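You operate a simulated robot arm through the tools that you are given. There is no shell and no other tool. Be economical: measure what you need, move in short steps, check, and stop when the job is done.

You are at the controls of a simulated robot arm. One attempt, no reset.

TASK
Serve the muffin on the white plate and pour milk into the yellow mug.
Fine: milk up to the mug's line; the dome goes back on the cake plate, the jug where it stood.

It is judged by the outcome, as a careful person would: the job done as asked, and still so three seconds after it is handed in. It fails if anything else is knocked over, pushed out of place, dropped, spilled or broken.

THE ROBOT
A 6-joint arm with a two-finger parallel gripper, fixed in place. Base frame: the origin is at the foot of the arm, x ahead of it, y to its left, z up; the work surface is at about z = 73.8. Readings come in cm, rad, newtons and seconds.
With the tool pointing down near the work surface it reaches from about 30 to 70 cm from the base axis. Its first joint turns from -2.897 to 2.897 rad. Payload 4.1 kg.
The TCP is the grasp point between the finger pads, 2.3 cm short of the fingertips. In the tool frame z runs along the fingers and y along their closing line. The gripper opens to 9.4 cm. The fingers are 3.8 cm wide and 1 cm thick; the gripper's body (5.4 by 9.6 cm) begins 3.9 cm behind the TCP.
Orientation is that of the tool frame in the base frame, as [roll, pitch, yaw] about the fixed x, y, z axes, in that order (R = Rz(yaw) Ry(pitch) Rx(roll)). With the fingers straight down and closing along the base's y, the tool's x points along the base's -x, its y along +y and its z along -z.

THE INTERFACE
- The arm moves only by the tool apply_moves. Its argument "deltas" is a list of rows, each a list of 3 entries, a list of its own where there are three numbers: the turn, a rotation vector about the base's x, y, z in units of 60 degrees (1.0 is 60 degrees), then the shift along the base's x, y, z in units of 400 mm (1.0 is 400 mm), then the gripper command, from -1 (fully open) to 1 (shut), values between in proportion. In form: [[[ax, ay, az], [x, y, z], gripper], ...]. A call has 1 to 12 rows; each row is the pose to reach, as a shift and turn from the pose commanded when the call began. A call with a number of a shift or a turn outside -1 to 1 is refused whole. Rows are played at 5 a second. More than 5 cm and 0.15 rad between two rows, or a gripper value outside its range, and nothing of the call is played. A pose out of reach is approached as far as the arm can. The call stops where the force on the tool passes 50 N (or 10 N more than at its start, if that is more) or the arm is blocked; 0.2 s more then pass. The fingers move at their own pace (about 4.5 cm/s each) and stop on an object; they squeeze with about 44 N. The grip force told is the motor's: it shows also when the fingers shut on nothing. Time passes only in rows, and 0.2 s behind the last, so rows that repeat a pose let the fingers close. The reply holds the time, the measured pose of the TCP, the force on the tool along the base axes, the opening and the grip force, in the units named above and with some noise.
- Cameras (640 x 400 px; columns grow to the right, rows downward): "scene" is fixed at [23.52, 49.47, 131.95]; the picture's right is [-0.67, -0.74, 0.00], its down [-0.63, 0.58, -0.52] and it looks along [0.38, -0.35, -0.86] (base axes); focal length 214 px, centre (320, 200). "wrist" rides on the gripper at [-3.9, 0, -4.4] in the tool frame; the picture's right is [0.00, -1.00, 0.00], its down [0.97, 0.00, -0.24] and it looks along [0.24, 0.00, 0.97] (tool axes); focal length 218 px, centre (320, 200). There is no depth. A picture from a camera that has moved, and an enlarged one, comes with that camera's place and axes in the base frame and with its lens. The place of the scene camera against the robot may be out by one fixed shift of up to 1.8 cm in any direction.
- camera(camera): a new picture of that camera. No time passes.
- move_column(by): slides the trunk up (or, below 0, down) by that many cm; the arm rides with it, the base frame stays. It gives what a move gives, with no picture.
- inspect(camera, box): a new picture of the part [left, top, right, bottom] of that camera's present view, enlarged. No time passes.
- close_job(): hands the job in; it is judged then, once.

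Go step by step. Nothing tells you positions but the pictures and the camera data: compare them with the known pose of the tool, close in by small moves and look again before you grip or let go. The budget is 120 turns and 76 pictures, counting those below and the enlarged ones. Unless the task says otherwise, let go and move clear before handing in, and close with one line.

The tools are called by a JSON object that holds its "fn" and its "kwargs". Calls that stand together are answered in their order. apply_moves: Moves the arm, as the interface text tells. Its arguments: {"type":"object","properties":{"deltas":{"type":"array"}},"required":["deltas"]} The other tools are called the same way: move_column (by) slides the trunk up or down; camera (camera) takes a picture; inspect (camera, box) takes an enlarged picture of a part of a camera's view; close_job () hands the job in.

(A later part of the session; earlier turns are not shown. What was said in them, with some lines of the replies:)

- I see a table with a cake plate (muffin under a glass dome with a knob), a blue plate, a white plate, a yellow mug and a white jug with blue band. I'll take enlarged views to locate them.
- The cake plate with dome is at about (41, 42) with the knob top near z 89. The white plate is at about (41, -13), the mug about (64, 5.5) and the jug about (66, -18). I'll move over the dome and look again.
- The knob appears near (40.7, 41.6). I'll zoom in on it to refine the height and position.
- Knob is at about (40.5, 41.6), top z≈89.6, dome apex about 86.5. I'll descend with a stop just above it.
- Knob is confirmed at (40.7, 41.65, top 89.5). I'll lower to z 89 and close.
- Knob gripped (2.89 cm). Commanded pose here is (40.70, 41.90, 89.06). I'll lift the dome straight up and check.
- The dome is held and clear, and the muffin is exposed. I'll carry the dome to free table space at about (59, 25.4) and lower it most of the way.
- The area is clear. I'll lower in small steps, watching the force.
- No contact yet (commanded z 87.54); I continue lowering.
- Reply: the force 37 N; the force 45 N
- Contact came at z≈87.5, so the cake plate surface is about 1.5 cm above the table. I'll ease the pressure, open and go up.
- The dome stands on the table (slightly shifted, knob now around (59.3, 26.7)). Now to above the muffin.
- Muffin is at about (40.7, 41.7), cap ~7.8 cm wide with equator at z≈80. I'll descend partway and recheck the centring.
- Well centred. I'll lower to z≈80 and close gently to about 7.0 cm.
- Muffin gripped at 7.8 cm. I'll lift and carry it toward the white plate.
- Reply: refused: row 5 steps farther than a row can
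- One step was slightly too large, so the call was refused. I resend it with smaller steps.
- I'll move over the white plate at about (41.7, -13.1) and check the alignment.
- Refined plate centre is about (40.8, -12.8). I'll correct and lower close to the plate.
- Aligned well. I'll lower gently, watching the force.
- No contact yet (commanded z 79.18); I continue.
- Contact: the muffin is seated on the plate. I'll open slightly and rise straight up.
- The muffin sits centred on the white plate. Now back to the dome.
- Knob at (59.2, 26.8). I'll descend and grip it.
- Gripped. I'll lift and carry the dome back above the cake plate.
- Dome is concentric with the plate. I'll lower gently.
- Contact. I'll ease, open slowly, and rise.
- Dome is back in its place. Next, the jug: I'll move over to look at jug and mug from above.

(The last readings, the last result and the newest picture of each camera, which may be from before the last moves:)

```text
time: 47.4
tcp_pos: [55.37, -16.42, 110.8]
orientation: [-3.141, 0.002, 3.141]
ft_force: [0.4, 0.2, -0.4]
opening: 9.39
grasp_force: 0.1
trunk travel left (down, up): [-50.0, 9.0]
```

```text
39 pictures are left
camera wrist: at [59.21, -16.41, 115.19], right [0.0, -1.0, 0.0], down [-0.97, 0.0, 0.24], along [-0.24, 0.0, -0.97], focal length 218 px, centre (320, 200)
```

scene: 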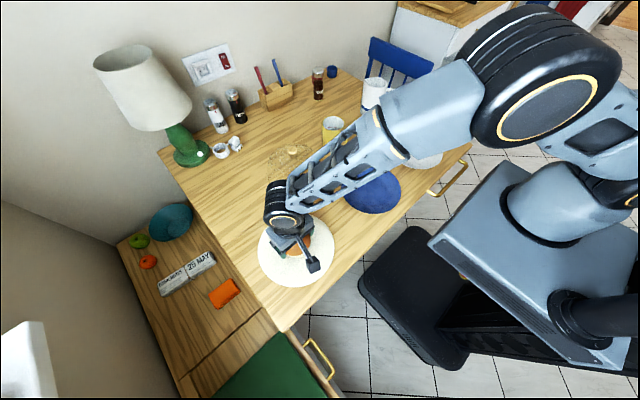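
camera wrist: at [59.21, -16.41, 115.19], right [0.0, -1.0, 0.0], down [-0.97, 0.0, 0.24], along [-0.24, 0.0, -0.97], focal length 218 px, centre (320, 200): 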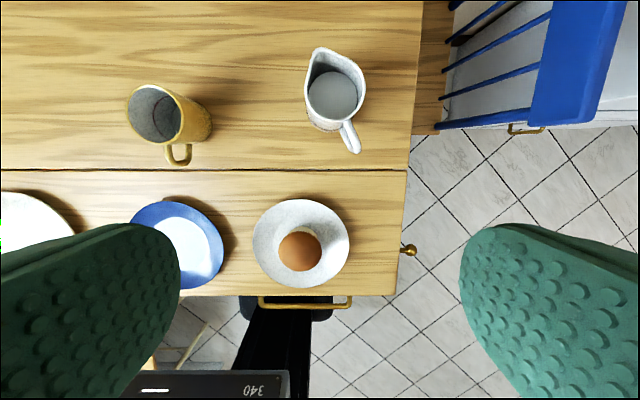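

{"fn": "inspect", "kwargs": {"camera": "wrist", "box": [280, 30, 400, 170]}}

{"fn": "inspect", "kwargs": {"camera": "wrist", "box": [110, 60, 230, 180]}}

```text
2.86 times, centred on (340, 100) of wrist
camera zoom: at [59.21, -16.41, 115.19], right [0.0, -1.0, 0.0], down [-0.97, 0.0, 0.24], along [-0.24, 0.0, -0.97], focal length 624 px, centre (263, 486)
```

zoom: 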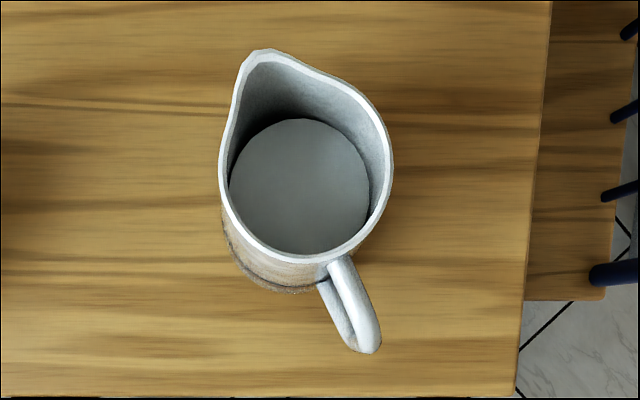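

```text
3.33 times, centred on (170, 120) of wrist
camera zoom: at [59.21, -16.41, 115.19], right [0.0, -1.0, 0.0], down [-0.97, 0.0, 0.24], along [-0.24, 0.0, -0.97], focal length 728 px, centre (820, 467)
```

zoom: 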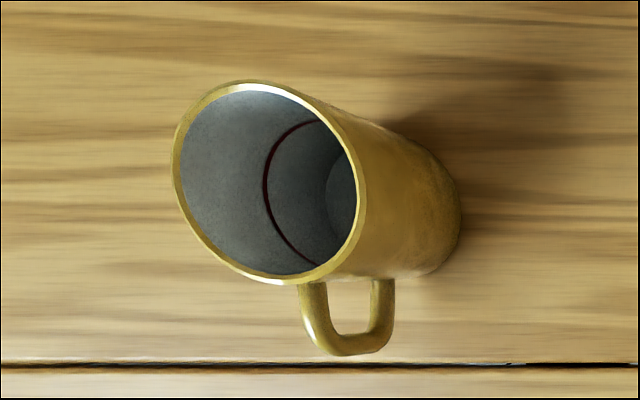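

The jug axis is at about (65.7, -18.1) with its rim near z 87. The spout points along azimuth ≈25°, so the handle faces back toward the robot with its bar at about (59.3, -21.1), z 79–85. I'll grip the handle with a nearly horizontal tool, so I first yaw 25° and back off.

{"fn": "apply_moves", "kwargs": {"deltas": [[[0, 0, 0.14], [-0.04, -0.065, -0.02], -1], [[0, 0, 0.28], [-0.09, -0.13, -0.06], -1], [[0, 0, 0.4167], [-0.13, -0.2, -0.1], -1], [[0, 0, 0.4167], [-0.13, -0.2, -0.1], -1]]}}

{"fn": "apply_moves", "kwargs": {"deltas": [[[0.0563, -0.1208, 0], [0, 0, 0], -1], [[0.1126, -0.2416, 0], [0, 0, 0], -1], [[0.169, -0.3624, 0], [0, 0, 0], -1], [[0.2254, -0.4834, 0], [0, 0, 0], -1], [[0.2817, -0.6042, 0], [0, 0, 0], -1], [[0.2817, -0.6042, 0], [0, 0, 0], -1]]}}

{"fn": "camera", "kwargs": {"camera": "scene"}}

```text
time: 48.4
tcp_pos: [50.07, -24.29, 106.8]
orientation: [-3.142, -0.001, -2.704]
ft_force: [-0.5, 0.9, 0.1]
opening: 9.4
grasp_force: 0.1
trunk travel left (down, up): [-50.0, 9.0]
```

```text
time: 49.8
tcp_pos: [49.95, -24.23, 106.75]
orientation: [3.141, 0.7, -2.704]
ft_force: [0.8, -0.6, 0.5]
opening: 9.39
grasp_force: 0.1
trunk travel left (down, up): [-50.0, 9.0]
```

```text
36 pictures are left
```

scene: 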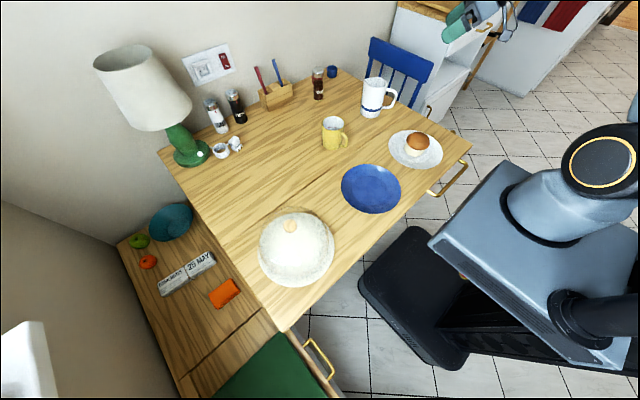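

Rotation works. I'll continue with 35° more while moving to the staging point behind the handle, still high.

{"fn": "apply_moves", "kwargs": {"deltas": [[[0.0493, -0.1057, 0], [-0.006, -0.009, -0.04], -1], [[0.0986, -0.2115, 0], [-0.012, -0.018, -0.08], -1], [[0.1479, -0.3172, 0], [-0.018, -0.027, -0.12], -1], [[0.1972, -0.423, 0], [-0.024, -0.036, -0.16], -1], [[0.2465, -0.5287, 0], [-0.03, -0.045, -0.2], -1], [[0.2465, -0.5287, 0], [-0.03, -0.045, -0.2], -1]]}}

{"fn": "camera", "kwargs": {"camera": "wrist"}}

{"fn": "camera", "kwargs": {"camera": "scene"}}

```text
time: 51.2
tcp_pos: [48.77, -26.09, 98.7]
orientation: [-3.139, 1.31, -2.703]
ft_force: [-0.8, -0.9, 0.2]
opening: 9.42
grasp_force: 0.1
trunk travel left (down, up): [-50.0, 9.0]
```

```text
35 pictures are left
camera wrist: at [45.81, -27.53, 103.65], right [0.42, -0.91, 0.0], down [-0.44, -0.2, -0.88], along [0.79, 0.37, -0.48], focal length 218 px, centre (320, 200)
```

wrist: 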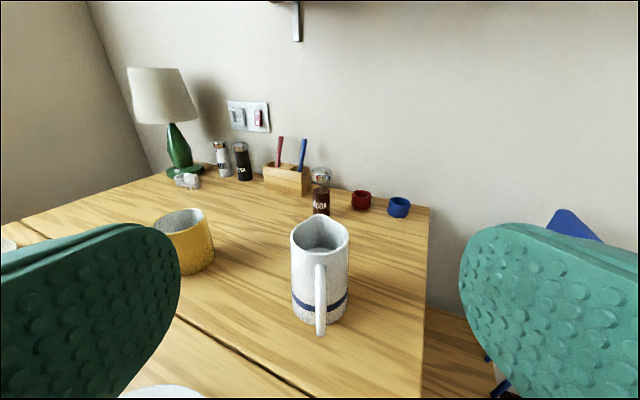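

```text
34 pictures are left
```

scene: 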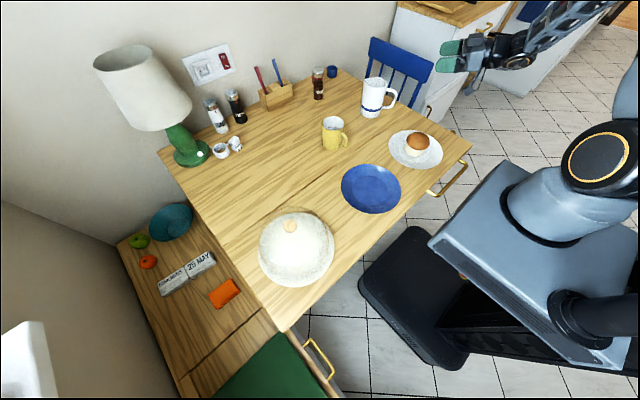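

The handle is directly ahead and lined up. I'll zoom in to refine it.

{"fn": "inspect", "kwargs": {"camera": "wrist", "box": [260, 200, 380, 350]}}

{"fn": "inspect", "kwargs": {"camera": "scene", "box": [345, 60, 415, 130]}}

```text
2.67 times, centred on (320, 275) of wrist
camera zoom: at [45.81, -27.53, 103.65], right [0.42, -0.91, 0.0], down [-0.44, -0.2, -0.88], along [0.79, 0.37, -0.48], focal length 582 px, centre (320, 0)
```

zoom: 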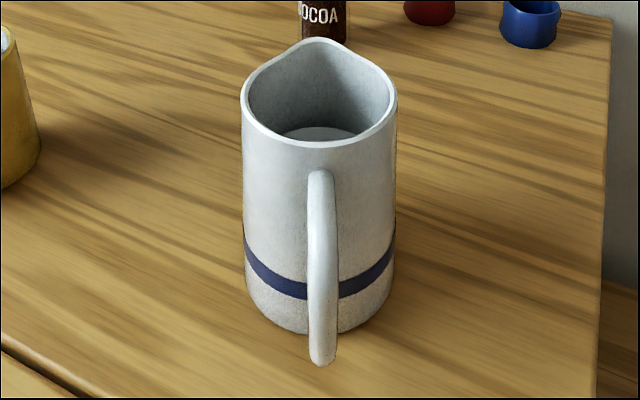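

```text
5.71 times, centred on (380, 95) of scene
camera zoom: at [23.52, 49.47, 131.95], right [-0.67, -0.74, 0.0], down [-0.63, 0.58, -0.52], along [0.38, -0.35, -0.86], focal length 1226 px, centre (-23, 800)
```

zoom: 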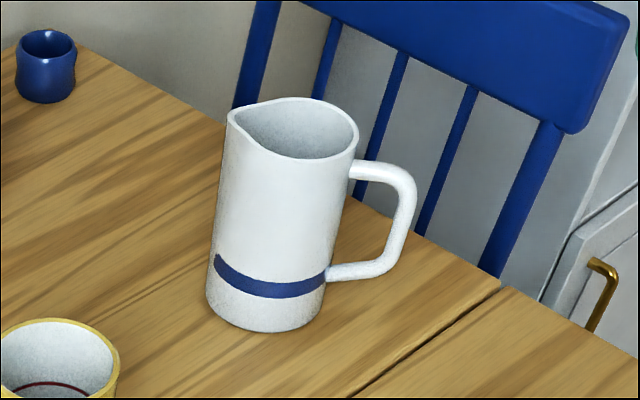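

Handle bar is at about r = 7 cm from the axis (59.3, -21.1), z 79.5–85. I'll descend behind it.

{"fn": "apply_moves", "kwargs": {"deltas": [[[0, 0, 0], [0, 0, -0.08], -1], [[0, 0, 0], [0, 0, -0.16], -1], [[0, 0, 0], [0, 0, -0.24], -1], [[0, 0, 0], [0, 0, -0.33], -1], [[0, 0, 0], [0, 0, -0.33], -1]]}}

{"fn": "camera", "kwargs": {"camera": "wrist"}}

{"fn": "camera", "kwargs": {"camera": "scene"}}

```text
time: 52.4
tcp_pos: [48.92, -26.05, 85.72]
orientation: [3.14, 1.309, -2.707]
ft_force: [0.1, -0.5, 0.3]
opening: 9.39
grasp_force: 0.0
trunk travel left (down, up): [-50.0, 9.0]
```

```text
31 pictures are left
camera wrist: at [46.0, -27.55, 90.66], right [0.42, -0.91, 0.0], down [-0.44, -0.2, -0.88], along [0.79, 0.37, -0.48], focal length 218 px, centre (320, 200)
```

wrist: 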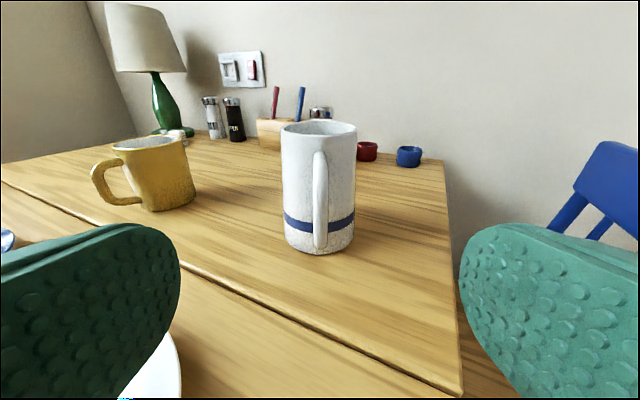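

```text
30 pictures are left
```

scene: 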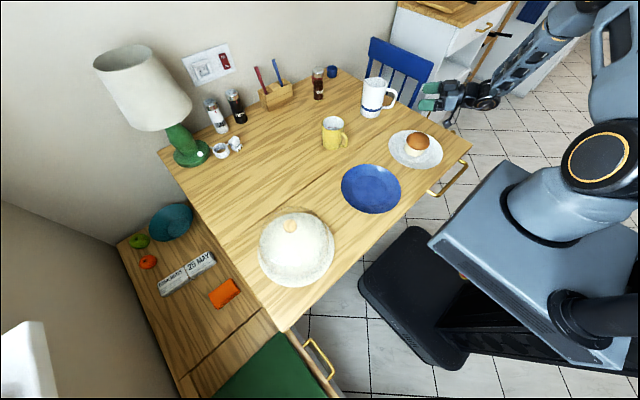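

Clear path. I'll advance to the handle with the fingers straddling it.

{"fn": "apply_moves", "kwargs": {"deltas": [[[0, 0, 0], [0.09, 0.042, -0.03], -1], [[0, 0, 0], [0.17, 0.079, -0.058], -1], [[0, 0, 0], [0.22, 0.102, -0.075], -1], [[0, 0, 0], [0.25, 0.116, -0.085], -1], [[0, 0, 0], [0.25, 0.116, -0.085], -1]]}}

{"fn": "camera", "kwargs": {"camera": "wrist"}}

{"fn": "inspect", "kwargs": {"camera": "scene", "box": [335, 60, 455, 140]}}

```text
time: 53.3
tcp_pos: [58.02, -22.0, 83.21]
orientation: [-3.108, 1.315, -2.679]
ft_force: [-10.7, -3.5, 21.8]
opening: 9.41
grasp_force: 0.0
trunk travel left (down, up): [-50.0, 9.0]
stopped in row 4: the force on the tool passed its limit (the readings are from after the stop); the commanded pose is now the measured one
```

```text
29 pictures are left
camera wrist: at [55.04, -23.45, 88.11], right [0.42, -0.91, 0.01], down [-0.43, -0.21, -0.88], along [0.8, 0.36, -0.48], focal length 218 px, centre (320, 200)
```

wrist: 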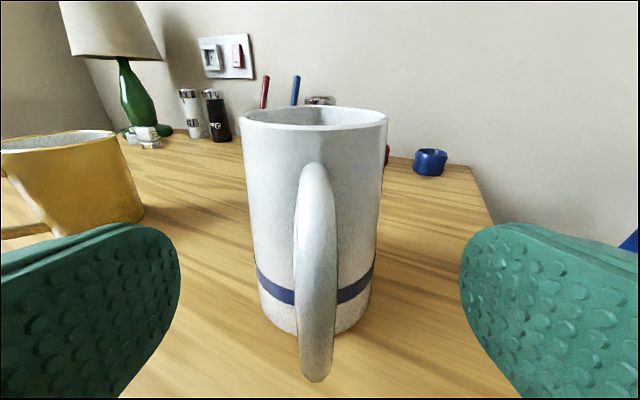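

```text
5.00 times, centred on (395, 100) of scene
camera zoom: at [23.52, 49.47, 131.95], right [-0.67, -0.74, 0.0], down [-0.63, 0.58, -0.52], along [0.38, -0.35, -0.86], focal length 1072 px, centre (-55, 700)
```

zoom: 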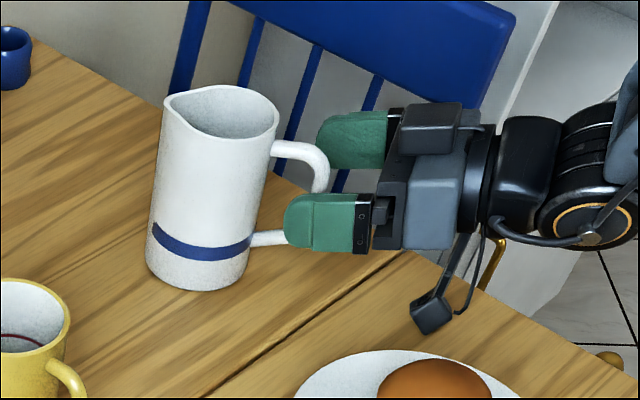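

The block under the gripper touched the table; the jug was not moved. A steeper pitch (30° down) will lift that block clear. I'll back off, pitch 15° further and check.

{"fn": "apply_moves", "kwargs": {"deltas": [[[0, 0, 0], [-0.03, -0.013, 0.04], -1], [[-0.053, 0.1133, 0], [-0.0625, -0.0275, 0.07], -1], [[-0.1057, 0.2266, 0], [-0.0625, -0.0275, 0.075], -1], [[-0.1057, 0.2266, 0], [-0.0625, -0.0275, 0.075], -1]]}}

{"fn": "camera", "kwargs": {"camera": "wrist"}}

```text
time: 54.3
tcp_pos: [55.55, -23.06, 85.84]
orientation: [-3.132, 1.048, -2.7]
ft_force: [-0.1, 0.1, 0.2]
opening: 9.39
grasp_force: 0.1
trunk travel left (down, up): [-50.0, 9.0]
```

```text
27 pictures are left
camera wrist: at [53.88, -23.97, 91.39], right [0.42, -0.91, 0.0], down [-0.63, -0.29, -0.72], along [0.66, 0.3, -0.69], focal length 218 px, centre (320, 200)
```

wrist: 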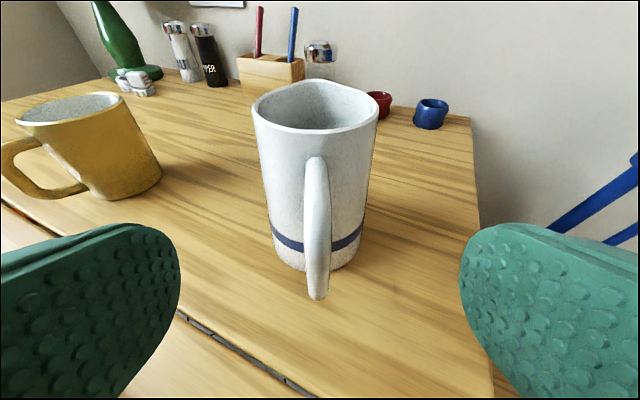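

Now advance to the handle at z≈83.

{"fn": "apply_moves", "kwargs": {"deltas": [[[0, 0, 0], [0.035, 0.018, -0.03], -1], [[0, 0, 0], [0.07, 0.036, -0.06], -1], [[0, 0, 0], [0.0933, 0.0487, -0.08], -1], [[0, 0, 0], [0.0933, 0.0487, -0.08], -1]]}}

{"fn": "camera", "kwargs": {"camera": "wrist"}}

{"fn": "inspect", "kwargs": {"camera": "scene", "box": [335, 60, 455, 140]}}

```text
time: 55.3
tcp_pos: [59.4, -21.16, 82.65]
orientation: [-3.133, 1.05, -2.7]
ft_force: [1.3, 1.1, 0.3]
opening: 9.38
grasp_force: 0.1
trunk travel left (down, up): [-50.0, 9.0]
```

```text
26 pictures are left
camera wrist: at [57.64, -21.97, 88.28], right [0.42, -0.91, 0.0], down [-0.63, -0.29, -0.72], along [0.66, 0.3, -0.69], focal length 218 px, centre (320, 200)
```

wrist: 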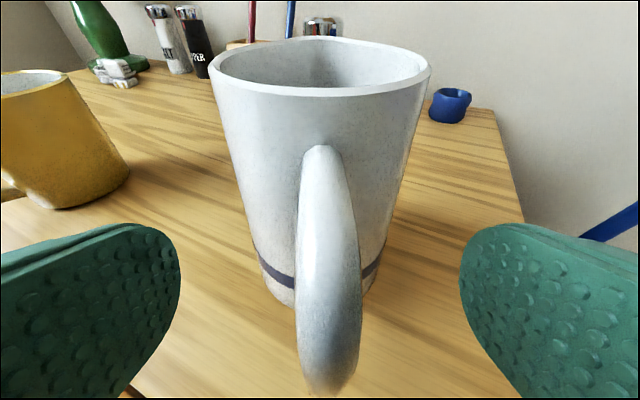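

```text
5.00 times, centred on (395, 100) of scene
camera zoom: at [23.52, 49.47, 131.95], right [-0.67, -0.74, 0.0], down [-0.63, 0.58, -0.52], along [0.38, -0.35, -0.86], focal length 1072 px, centre (-55, 700)
```

zoom: 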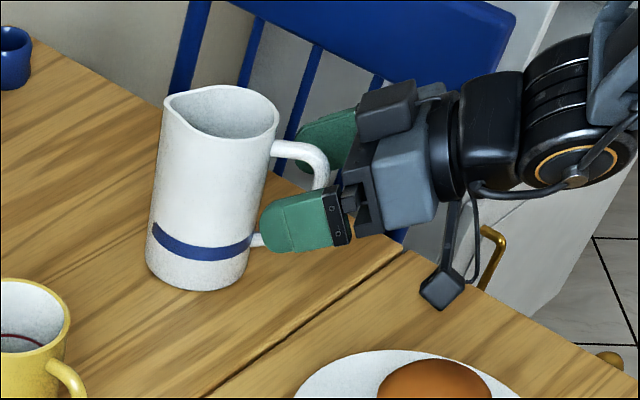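

TCP sits on the handle bar, with a 2 mm lateral correction to make. I'll correct and close.

{"fn": "apply_moves", "kwargs": {"deltas": [[[0, 0, 0], [0.002, -0.004, 0], -1], [[0, 0, 0], [0.002, -0.004, 0], 1], [[0, 0, 0], [0.002, -0.004, 0], 1], [[0, 0, 0], [0.002, -0.004, 0], 1], [[0, 0, 0], [0.002, -0.004, 0], 1], [[0, 0, 0], [0.002, -0.004, 0], 1], [[0, 0, 0], [0.002, -0.004, 0], 1]]}}

{"fn": "camera", "kwargs": {"camera": "wrist"}}

```text
time: 56.9
tcp_pos: [59.55, -21.29, 82.67]
orientation: [-3.133, 1.05, -2.699]
ft_force: [-0.2, 0.6, -0.5]
opening: 1.18
grasp_force: 43.9
trunk travel left (down, up): [-50.0, 9.0]
```

```text
24 pictures are left
camera wrist: at [57.7, -22.15, 88.25], right [0.42, -0.91, 0.0], down [-0.63, -0.29, -0.72], along [0.66, 0.3, -0.69], focal length 218 px, centre (320, 200)
```

wrist: 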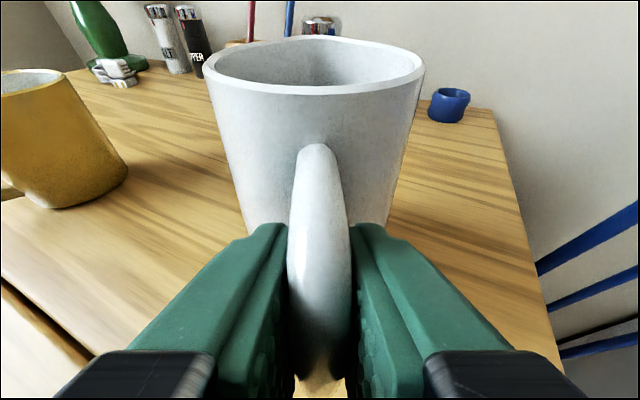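

Handle gripped (1.18 cm). Test lift of 1.5 cm to check the hold.

{"fn": "apply_moves", "kwargs": {"deltas": [[[0, 0, 0], [0, 0, 0.01], 1], [[0, 0, 0], [0, 0, 0.02], 1], [[0, 0, 0], [0, 0, 0.0375], 1], [[0, 0, 0], [0, 0, 0.0375], 1], [[0, 0, 0], [0, 0, 0.0375], 1]]}}

{"fn": "inspect", "kwargs": {"camera": "scene", "box": [335, 60, 455, 140]}}

{"fn": "camera", "kwargs": {"camera": "wrist"}}

```text
time: 58.1
tcp_pos: [59.49, -21.36, 84.08]
orientation: [-3.132, 1.048, -2.7]
ft_force: [-0.1, -0.2, -5.7]
opening: 1.17
grasp_force: 43.7
trunk travel left (down, up): [-50.0, 9.0]
```

```text
5.00 times, centred on (395, 100) of scene
camera zoom: at [23.52, 49.47, 131.95], right [-0.67, -0.74, 0.0], down [-0.63, 0.58, -0.52], along [0.38, -0.35, -0.86], focal length 1072 px, centre (-55, 700)
```

zoom: 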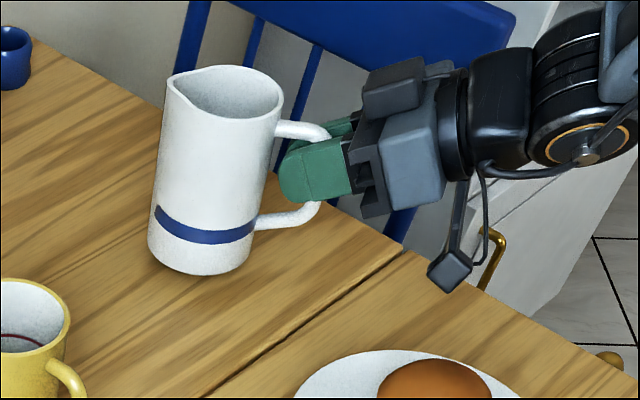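

```text
22 pictures are left
camera wrist: at [57.76, -22.15, 89.7], right [0.42, -0.91, 0.0], down [-0.63, -0.29, -0.72], along [0.66, 0.3, -0.69], focal length 218 px, centre (320, 200)
```

wrist: 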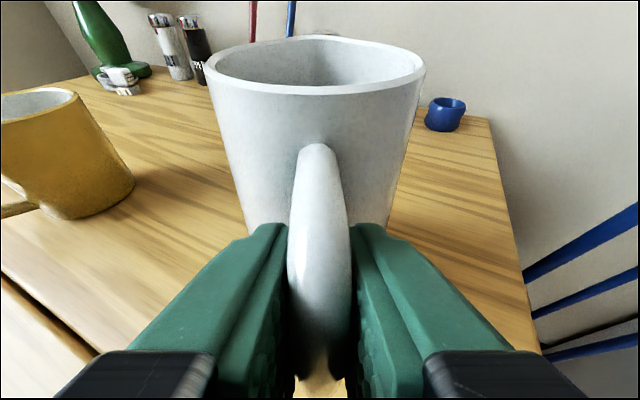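

The jug hangs firmly with no slip. I'll lift, then yaw 35° and move it beside the mug, with the spout pointing at the mug at (63.4, 5.9).

{"fn": "apply_moves", "kwargs": {"deltas": [[[0, 0, 0], [0, 0, 0.08], 1], [[0, 0, 0], [0, 0, 0.16], 1], [[0, 0, 0], [0, 0, 0.23], 1], [[0, 0, 0], [0, 0, 0.2825], 1], [[0, 0, 0.0833], [-0.008, 0.05, 0.2825], 1], [[0, 0, 0.1667], [-0.016, 0.11, 0.2825], 1], [[0, 0, 0.25], [-0.024, 0.17, 0.2825], 1], [[0, 0, 0.3333], [-0.032, 0.23, 0.2825], 1], [[0, 0, 0.4167], [-0.04, 0.3, 0.2825], 1], [[0, 0, 0.5], [-0.05, 0.36, 0.2825], 1], [[0, 0, 0.5833], [-0.0575, 0.41, 0.2825], 1], [[0, 0, 0.5833], [-0.0575, 0.41, 0.2825], 1]]}}

{"fn": "camera", "kwargs": {"camera": "scene"}}

{"fn": "camera", "kwargs": {"camera": "wrist"}}

```text
time: 60.7
tcp_pos: [57.07, -4.89, 95.48]
orientation: [-3.133, 1.048, -2.089]
ft_force: [0.0, -0.5, -5.9]
opening: 1.16
grasp_force: 44.3
trunk travel left (down, up): [-50.0, 9.0]
```

```text
21 pictures are left
```

scene: 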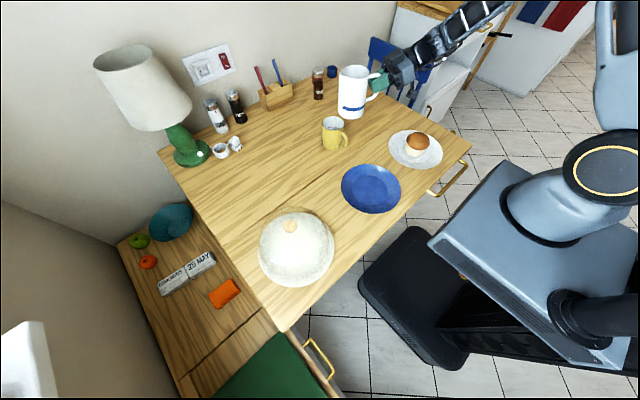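

```text
20 pictures are left
camera wrist: at [56.19, -6.59, 101.01], right [0.87, -0.5, 0.0], down [-0.34, -0.6, -0.72], along [0.36, 0.62, -0.69], focal length 218 px, centre (320, 200)
```

wrist: 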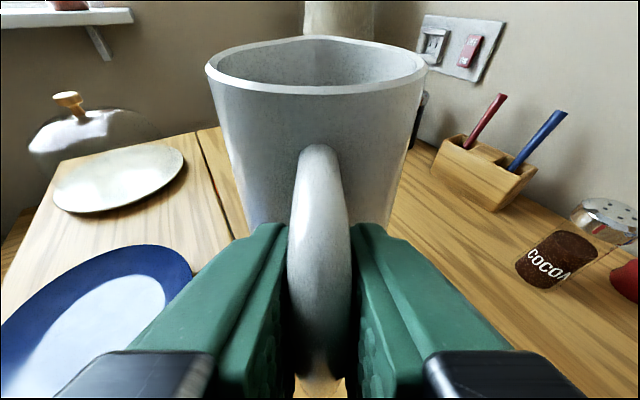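

The jug is positioned with its spout toward the mug. I'll tilt to 30° with the spout over the mug at about z 91.

{"fn": "apply_moves", "kwargs": {"deltas": [[[-0.108, 0.0625, 0], [-0.002, -0.004, 0], 1], [[-0.2165, 0.125, 0], [-0.004, -0.008, -0.01], 1], [[-0.3248, 0.1875, 0], [-0.006, -0.013, -0.04], 1], [[-0.433, 0.25, 0], [-0.0075, -0.0175, -0.0675], 1], [[-0.433, 0.25, 0], [-0.0075, -0.0175, -0.0675], 1]]}}

{"fn": "inspect", "kwargs": {"camera": "scene", "box": [300, 60, 420, 160]}}

{"fn": "camera", "kwargs": {"camera": "wrist"}}

```text
time: 61.9
tcp_pos: [56.99, -5.59, 92.79]
orientation: [-3.135, 0.526, -2.09]
ft_force: [-0.2, 0.4, -6.2]
opening: 1.15
grasp_force: 43.8
trunk travel left (down, up): [-50.0, 9.0]
```

```text
4.00 times, centred on (360, 110) of scene
camera zoom: at [23.52, 49.47, 131.95], right [-0.67, -0.74, 0.0], down [-0.63, 0.58, -0.52], along [0.38, -0.35, -0.86], focal length 858 px, centre (160, 560)
```

zoom: 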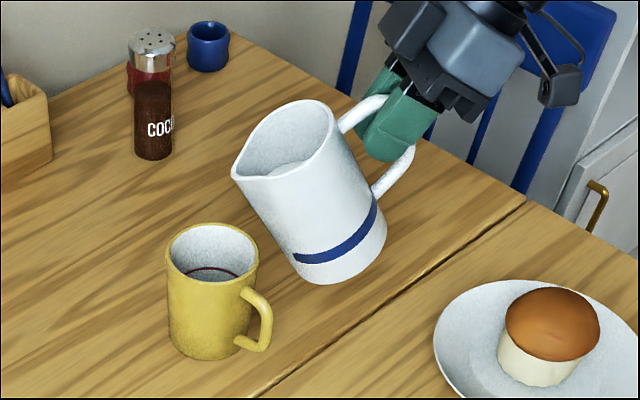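

```text
18 pictures are left
camera wrist: at [57.53, -4.57, 98.54], right [0.87, -0.5, 0.01], down [-0.48, -0.83, -0.28], along [0.14, 0.24, -0.96], focal length 218 px, centre (320, 200)
```

wrist: 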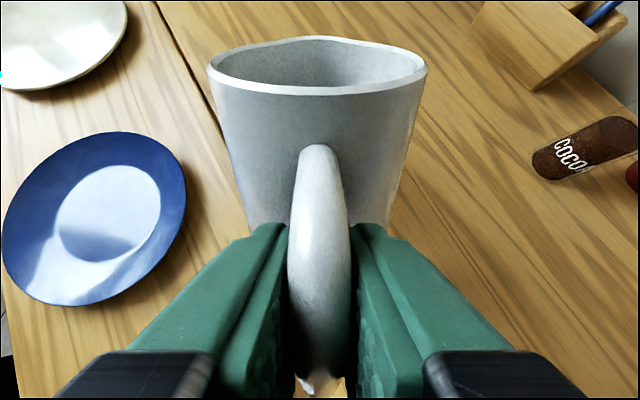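

The spout tip is about 1.4 cm short of the mug centre and nothing has poured yet. I'll tilt to 40° while keeping the tip over the mug.

{"fn": "apply_moves", "kwargs": {"deltas": [[[-0.0722, 0.0417, 0], [0.0025, 0.0115, 0.013], 1], [[-0.1443, 0.0833, 0], [0.005, 0.023, 0.0275], 1], [[-0.1443, 0.0833, 0], [0.005, 0.023, 0.0275], 1], [[-0.1443, 0.0833, 0], [0.005, 0.023, 0.0275], 1]]}}

{"fn": "inspect", "kwargs": {"camera": "scene", "box": [310, 75, 390, 155]}}

```text
time: 62.9
tcp_pos: [57.24, -4.57, 93.79]
orientation: [-3.138, 0.35, -2.091]
ft_force: [-0.7, 0.5, -6.3]
opening: 1.2
grasp_force: 44.1
trunk travel left (down, up): [-50.0, 9.0]
```

```text
5.00 times, centred on (350, 115) of scene
camera zoom: at [23.52, 49.47, 131.95], right [-0.67, -0.74, 0.0], down [-0.63, 0.58, -0.52], along [0.38, -0.35, -0.86], focal length 1072 px, centre (170, 625)
```

zoom: 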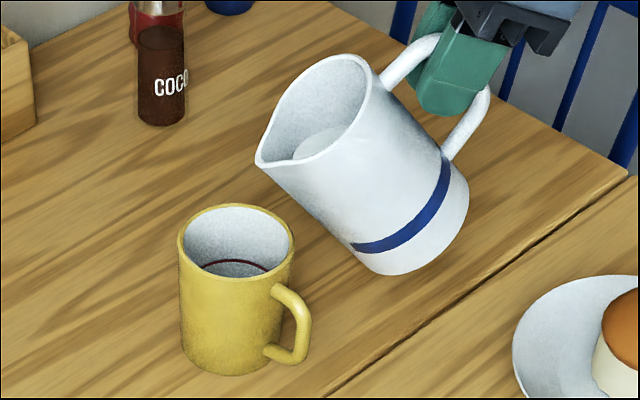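

The milk surface is nearing the spout and the tip is over the mug. I'll tilt 10° more, slowly.

{"fn": "apply_moves", "kwargs": {"deltas": [[[-0.0361, 0.0208, 0], [0.0036, 0.0062, 0.008], 1], [[-0.0722, 0.0417, 0], [0.0072, 0.0125, 0.016], 1], [[-0.1083, 0.0625, 0], [0.0108, 0.0187, 0.024], 1], [[-0.1443, 0.0833, 0], [0.0144, 0.025, 0.032], 1], [[-0.1443, 0.0833, 0], [0.0144, 0.025, 0.032], 1]]}}

{"fn": "inspect", "kwargs": {"camera": "scene", "box": [310, 75, 390, 155]}}

```text
time: 64.1
tcp_pos: [57.56, -3.67, 95.06]
orientation: [-3.139, 0.177, -2.093]
ft_force: [-0.7, -0.6, -5.8]
opening: 1.19
grasp_force: 43.7
trunk travel left (down, up): [-50.0, 9.0]
```

```text
5.00 times, centred on (350, 115) of scene
camera zoom: at [23.52, 49.47, 131.95], right [-0.67, -0.74, 0.0], down [-0.63, 0.58, -0.52], along [0.38, -0.35, -0.86], focal length 1072 px, centre (170, 625)
```

zoom: 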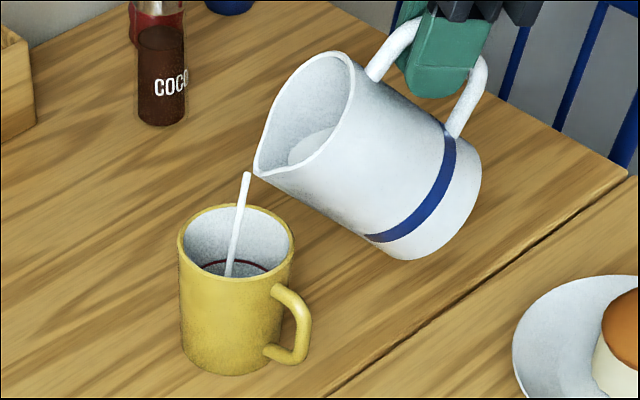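

Pouring has started and the stream falls inside the mug. I'll hold a second and look.

{"fn": "apply_moves", "kwargs": {"deltas": [[[0, 0, 0], [0, 0, 0], 1], [[0, 0, 0], [0, 0, 0], 1], [[0, 0, 0], [0, 0, 0], 1], [[0, 0, 0], [0, 0, 0], 1]]}}

{"fn": "inspect", "kwargs": {"camera": "scene", "box": [310, 75, 390, 155]}}

```text
time: 65.1
tcp_pos: [57.61, -3.62, 95.1]
orientation: [-3.138, 0.177, -2.091]
ft_force: [-0.9, 0.1, -6.0]
opening: 1.18
grasp_force: 44.1
trunk travel left (down, up): [-50.0, 9.0]
```

```text
5.00 times, centred on (350, 115) of scene
camera zoom: at [23.52, 49.47, 131.95], right [-0.67, -0.74, 0.0], down [-0.63, 0.58, -0.52], along [0.38, -0.35, -0.86], focal length 1072 px, centre (170, 625)
```

zoom: 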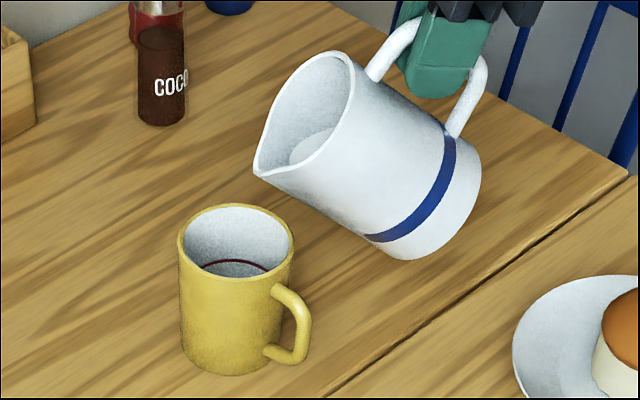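

The flow settles at each tilt. The fill line is about 5 cm above the mug floor, so I'll tilt to 60° gradually and hold.

{"fn": "apply_moves", "kwargs": {"deltas": [[[-0.0361, 0.0208, 0], [0.0034, 0.0058, 0.0117], 1], [[-0.0722, 0.0417, 0], [0.0068, 0.0117, 0.0233], 1], [[-0.0722, 0.0417, 0], [0.0068, 0.0117, 0.0233], 1], [[-0.0722, 0.0417, 0], [0.0068, 0.0117, 0.0233], 1], [[-0.1083, 0.0625, 0], [0.0107, 0.0185, 0.0343], 1], [[-0.1443, 0.0833, 0], [0.0146, 0.0253, 0.0453], 1], [[-0.1443, 0.0833, 0], [0.0146, 0.0253, 0.0453], 1], [[-0.1443, 0.0833, 0], [0.0146, 0.0253, 0.0453], 1], [[-0.1443, 0.0833, 0], [0.0146, 0.0253, 0.0453], 1], [[-0.1443, 0.0833, 0], [0.0146, 0.0253, 0.0453], 1]]}}

{"fn": "inspect", "kwargs": {"camera": "scene", "box": [310, 75, 390, 155]}}

```text
time: 67.3
tcp_pos: [58.32, -2.65, 96.88]
orientation: [-3.14, 0.002, -2.092]
ft_force: [0.4, -0.4, -3.9]
opening: 1.16
grasp_force: 44.2
trunk travel left (down, up): [-50.0, 9.0]
```

```text
5.00 times, centred on (350, 115) of scene
camera zoom: at [23.52, 49.47, 131.95], right [-0.67, -0.74, 0.0], down [-0.63, 0.58, -0.52], along [0.38, -0.35, -0.86], focal length 1072 px, centre (170, 625)
```

zoom: 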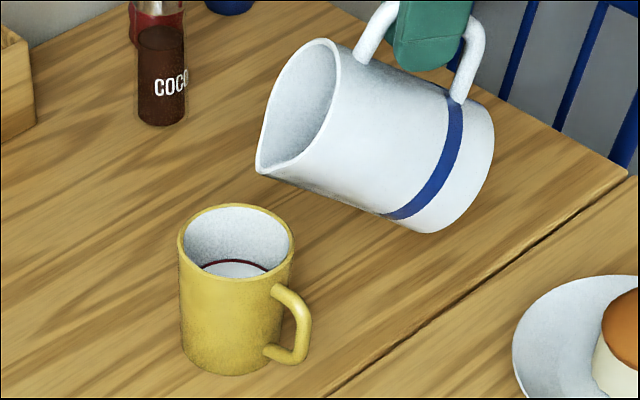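

Milk is in the mug, near the line. Closer look.

{"fn": "inspect", "kwargs": {"camera": "scene", "box": [328, 110, 352, 134]}}

```text
16.00 times, centred on (340, 122) of scene
camera zoom: at [23.52, 49.47, 131.95], right [-0.67, -0.74, 0.0], down [-0.63, 0.58, -0.52], along [0.38, -0.35, -0.86], focal length 3432 px, centre (0, 1448)
```

zoom: 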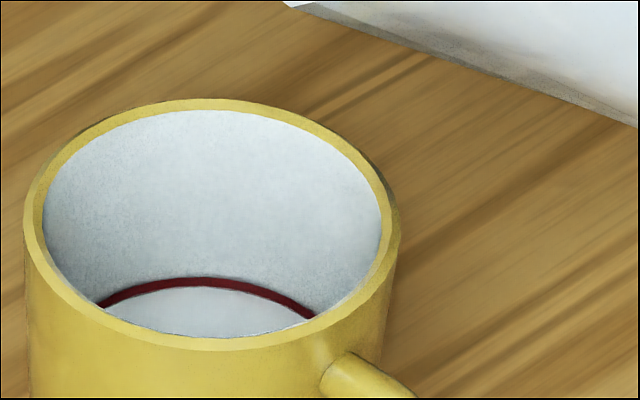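

The milk surface sits right at the line. I'll tilt the jug back upright while easing away from the mug.

{"fn": "apply_moves", "kwargs": {"deltas": [[[0.1083, -0.0625, 0], [0, 0, 0.005], 1], [[0.2165, -0.125, 0], [0, 0, 0.01], 1], [[0.3248, -0.1875, 0], [-0.01, -0.017, 0.015], 1], [[0.433, -0.25, 0], [-0.02, -0.034, 0.02], 1], [[0.5413, -0.3125, 0], [-0.03, -0.051, 0.025], 1], [[0.6495, -0.375, 0], [-0.04, -0.068, 0.03], 1], [[0.7578, -0.4375, 0], [-0.05, -0.085, 0.03], 1], [[0.866, -0.5, 0], [-0.0575, -0.0975, 0.03], 1], [[0.866, -0.5, 0], [-0.0575, -0.0975, 0.03], 1]]}}

{"fn": "camera", "kwargs": {"camera": "wrist"}}

{"fn": "inspect", "kwargs": {"camera": "scene", "box": [328, 110, 352, 134]}}

```text
time: 69.3
tcp_pos: [55.96, -6.51, 98.3]
orientation: [-3.13, 1.051, -2.089]
ft_force: [0.3, -0.3, -4.8]
opening: 1.18
grasp_force: 44.1
trunk travel left (down, up): [-50.0, 9.0]
```

```text
12 pictures are left
camera wrist: at [54.97, -8.26, 103.79], right [0.86, -0.5, 0.0], down [-0.34, -0.6, -0.72], along [0.37, 0.62, -0.69], focal length 218 px, centre (320, 200)
```

wrist: 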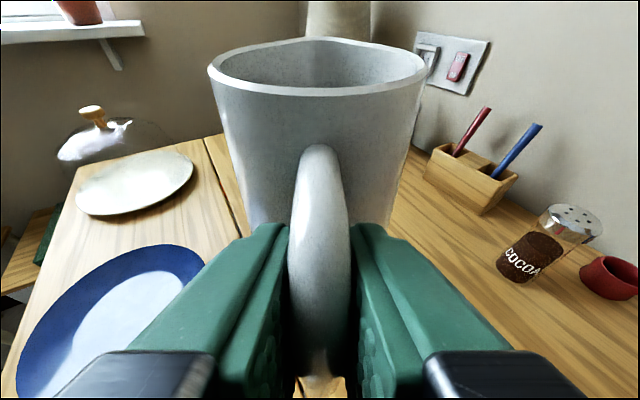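

```text
16.00 times, centred on (340, 122) of scene
camera zoom: at [23.52, 49.47, 131.95], right [-0.67, -0.74, 0.0], down [-0.63, 0.58, -0.52], along [0.38, -0.35, -0.86], focal length 3432 px, centre (0, 1448)
```

zoom: 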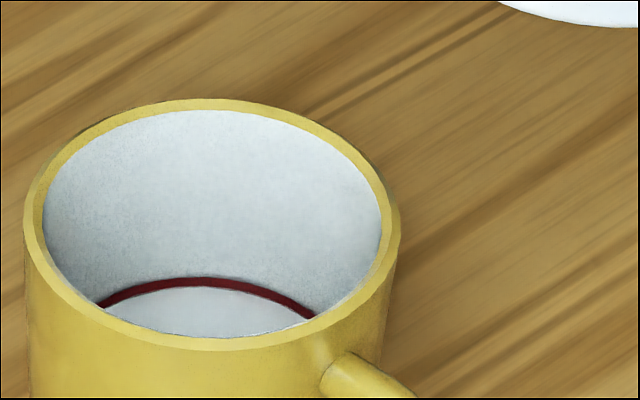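

The level looks to be at the line. On the way back I'll yaw −35° and take a steeper view of the mug to confirm before putting the jug down.

{"fn": "apply_moves", "kwargs": {"deltas": [[[0, 0, -0.09], [0.003, -0.03, 0.03], 1], [[0, 0, -0.18], [0.006, -0.06, 0.06], 1], [[0, 0, -0.28], [0.01, -0.1, 0.09], 1], [[0, 0, -0.38], [0.015, -0.14, 0.12], 1], [[0, 0, -0.48], [0.02, -0.18, 0.15], 1], [[0, 0, -0.5833], [0.025, -0.2125, 0.17], 1], [[0, 0, -0.5833], [0.025, -0.2125, 0.17], 1]]}}

{"fn": "inspect", "kwargs": {"camera": "wrist", "box": [150, 200, 260, 300]}}

```text
time: 70.9
tcp_pos: [56.99, -15.14, 104.99]
orientation: [-3.132, 1.049, -2.7]
ft_force: [0.0, 0.1, -4.6]
opening: 1.18
grasp_force: 44.2
trunk travel left (down, up): [-50.0, 9.0]
```

```text
4.00 times, centred on (205, 250) of wrist
camera zoom: at [55.22, -15.92, 110.52], right [0.42, -0.91, 0.0], down [-0.63, -0.29, -0.72], along [0.66, 0.3, -0.69], focal length 873 px, centre (780, 0)
```

zoom: 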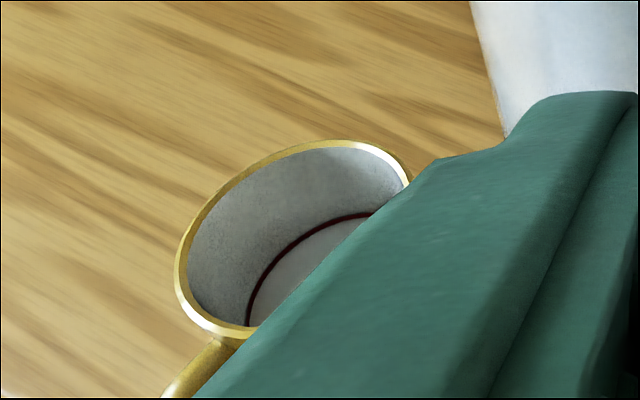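

Confirmed: milk is at the line. I'll return the jug to its original spot by the exact reverse shift, stopping just above the table.

{"fn": "apply_moves", "kwargs": {"deltas": [[[0, 0, 0], [0.03, -0.075, -0.02], 1], [[0, 0, 0], [0.0635, -0.1558, -0.04], 1], [[0, 0, 0], [0.0635, -0.1558, -0.14], 1], [[0, 0, 0], [0.0635, -0.1558, -0.25], 1], [[0, 0, 0], [0.0635, -0.1558, -0.35], 1], [[0, 0, 0], [0.0635, -0.1558, -0.44], 1], [[0, 0, 0], [0.0635, -0.1558, -0.51], 1], [[0, 0, 0], [0.0635, -0.1558, -0.535], 1], [[0, 0, 0], [0.0635, -0.1558, -0.545], 1], [[0, 0, 0], [0.0635, -0.1558, -0.545], 1]]}}

{"fn": "inspect", "kwargs": {"camera": "scene", "box": [335, 60, 455, 140]}}

```text
time: 73.1
tcp_pos: [59.42, -21.12, 83.09]
orientation: [-3.131, 1.049, -2.701]
ft_force: [-0.3, 0.2, -4.9]
opening: 1.16
grasp_force: 44.1
trunk travel left (down, up): [-50.0, 9.0]
```

```text
5.00 times, centred on (395, 100) of scene
camera zoom: at [23.52, 49.47, 131.95], right [-0.67, -0.74, 0.0], down [-0.63, 0.58, -0.52], along [0.38, -0.35, -0.86], focal length 1072 px, centre (-55, 700)
```

zoom: 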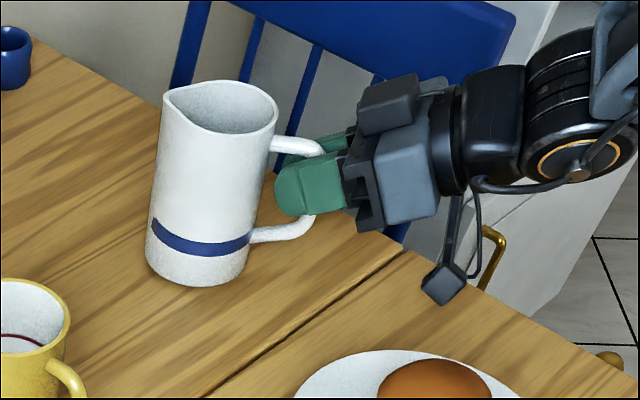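

It's right above its original spot. I'll lower the last few millimetres.

{"fn": "apply_moves", "kwargs": {"deltas": [[[0, 0, 0], [0, 0, -0.005], 1], [[0, 0, 0], [0, 0, -0.01], 1], [[0, 0, 0], [0, 0, -0.01], 1]]}}

{"fn": "apply_moves", "kwargs": {"deltas": [[[0, 0, 0], [0, 0, -0.003], 1], [[0, 0, 0], [0, 0, -0.003], 1]]}}

```text
time: 73.9
tcp_pos: [59.4, -21.21, 82.72]
orientation: [-3.132, 1.049, -2.701]
ft_force: [0.3, -0.3, -2.6]
opening: 1.16
grasp_force: 43.9
trunk travel left (down, up): [-50.0, 9.0]
```

```text
time: 74.5
tcp_pos: [59.36, -21.26, 82.74]
orientation: [-3.129, 1.051, -2.699]
ft_force: [-2.5, -0.5, 3.1]
opening: 1.19
grasp_force: 44.1
trunk travel left (down, up): [-50.0, 9.0]
```

The jug is standing. I'll open and retreat backwards along the tool axis.

{"fn": "apply_moves", "kwargs": {"deltas": [[[0, 0, 0], [0, 0, 0.001], 0.6], [[0, 0, 0], [0, 0, 0.001], 0.2], [[0, 0, 0], [0, 0, 0.001], -0.4], [[0, 0, 0], [0, 0, 0.001], -1], [[0, 0, 0], [0, 0, 0.001], -1], [[0, 0, 0], [0, 0, 0.001], -1], [[0, 0, 0], [-0.04, -0.0185, 0.026], -1], [[0, 0, 0], [-0.1, -0.046, 0.064], -1], [[0, 0, 0], [-0.17, -0.079, 0.11], -1], [[0, 0, 0], [-0.2, -0.093, 0.2], -1], [[0, 0, 0], [-0.2, -0.093, 0.3], -1], [[0, 0, 0], [-0.2, -0.093, 0.4], -1]]}}

{"fn": "camera", "kwargs": {"camera": "scene"}}

{"fn": "camera", "kwargs": {"camera": "wrist"}}

{"fn": "inspect", "kwargs": {"camera": "scene", "box": [300, 60, 460, 180]}}

```text
time: 77.1
tcp_pos: [51.65, -25.02, 98.61]
orientation: [-3.133, 1.048, -2.702]
ft_force: [-1.1, 0.1, 0.5]
opening: 9.38
grasp_force: 0.1
trunk travel left (down, up): [-50.0, 9.0]
```

```text
8 pictures are left
```

scene: 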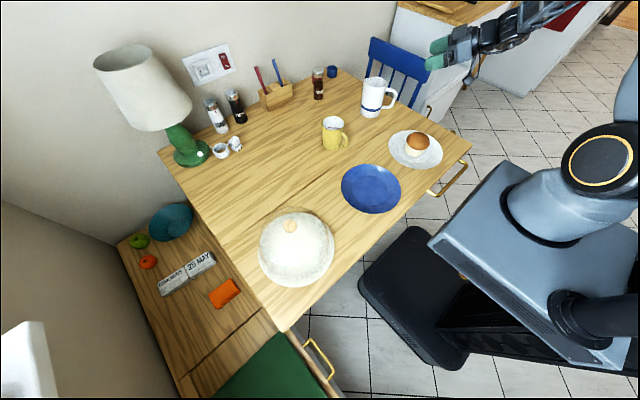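

```text
7 pictures are left
camera wrist: at [49.99, -25.8, 104.23], right [0.42, -0.91, 0.0], down [-0.63, -0.29, -0.72], along [0.66, 0.3, -0.69], focal length 218 px, centre (320, 200)
```

wrist: 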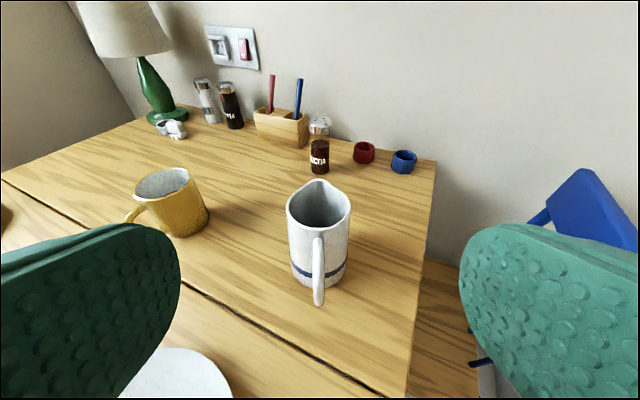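

```text
3.33 times, centred on (380, 120) of scene
camera zoom: at [23.52, 49.47, 131.95], right [-0.67, -0.74, 0.0], down [-0.63, 0.58, -0.52], along [0.38, -0.35, -0.86], focal length 715 px, centre (120, 467)
```

zoom: 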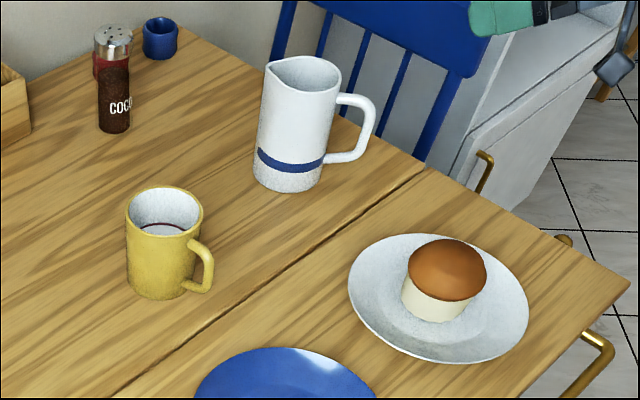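

Everything is in its place: the jug is back where it stood, the muffin is on the white plate, milk is at the mug's line, the dome is on the cake plate and the arm is clear. I'm handing in the job.

{"fn": "close_job", "kwargs": {}}

```text
The job is handed in.
```

The muffin is on the white plate and the yellow mug is filled to its line. The dome is back on the cake plate and the jug is back where it stood, and I saw no spills.
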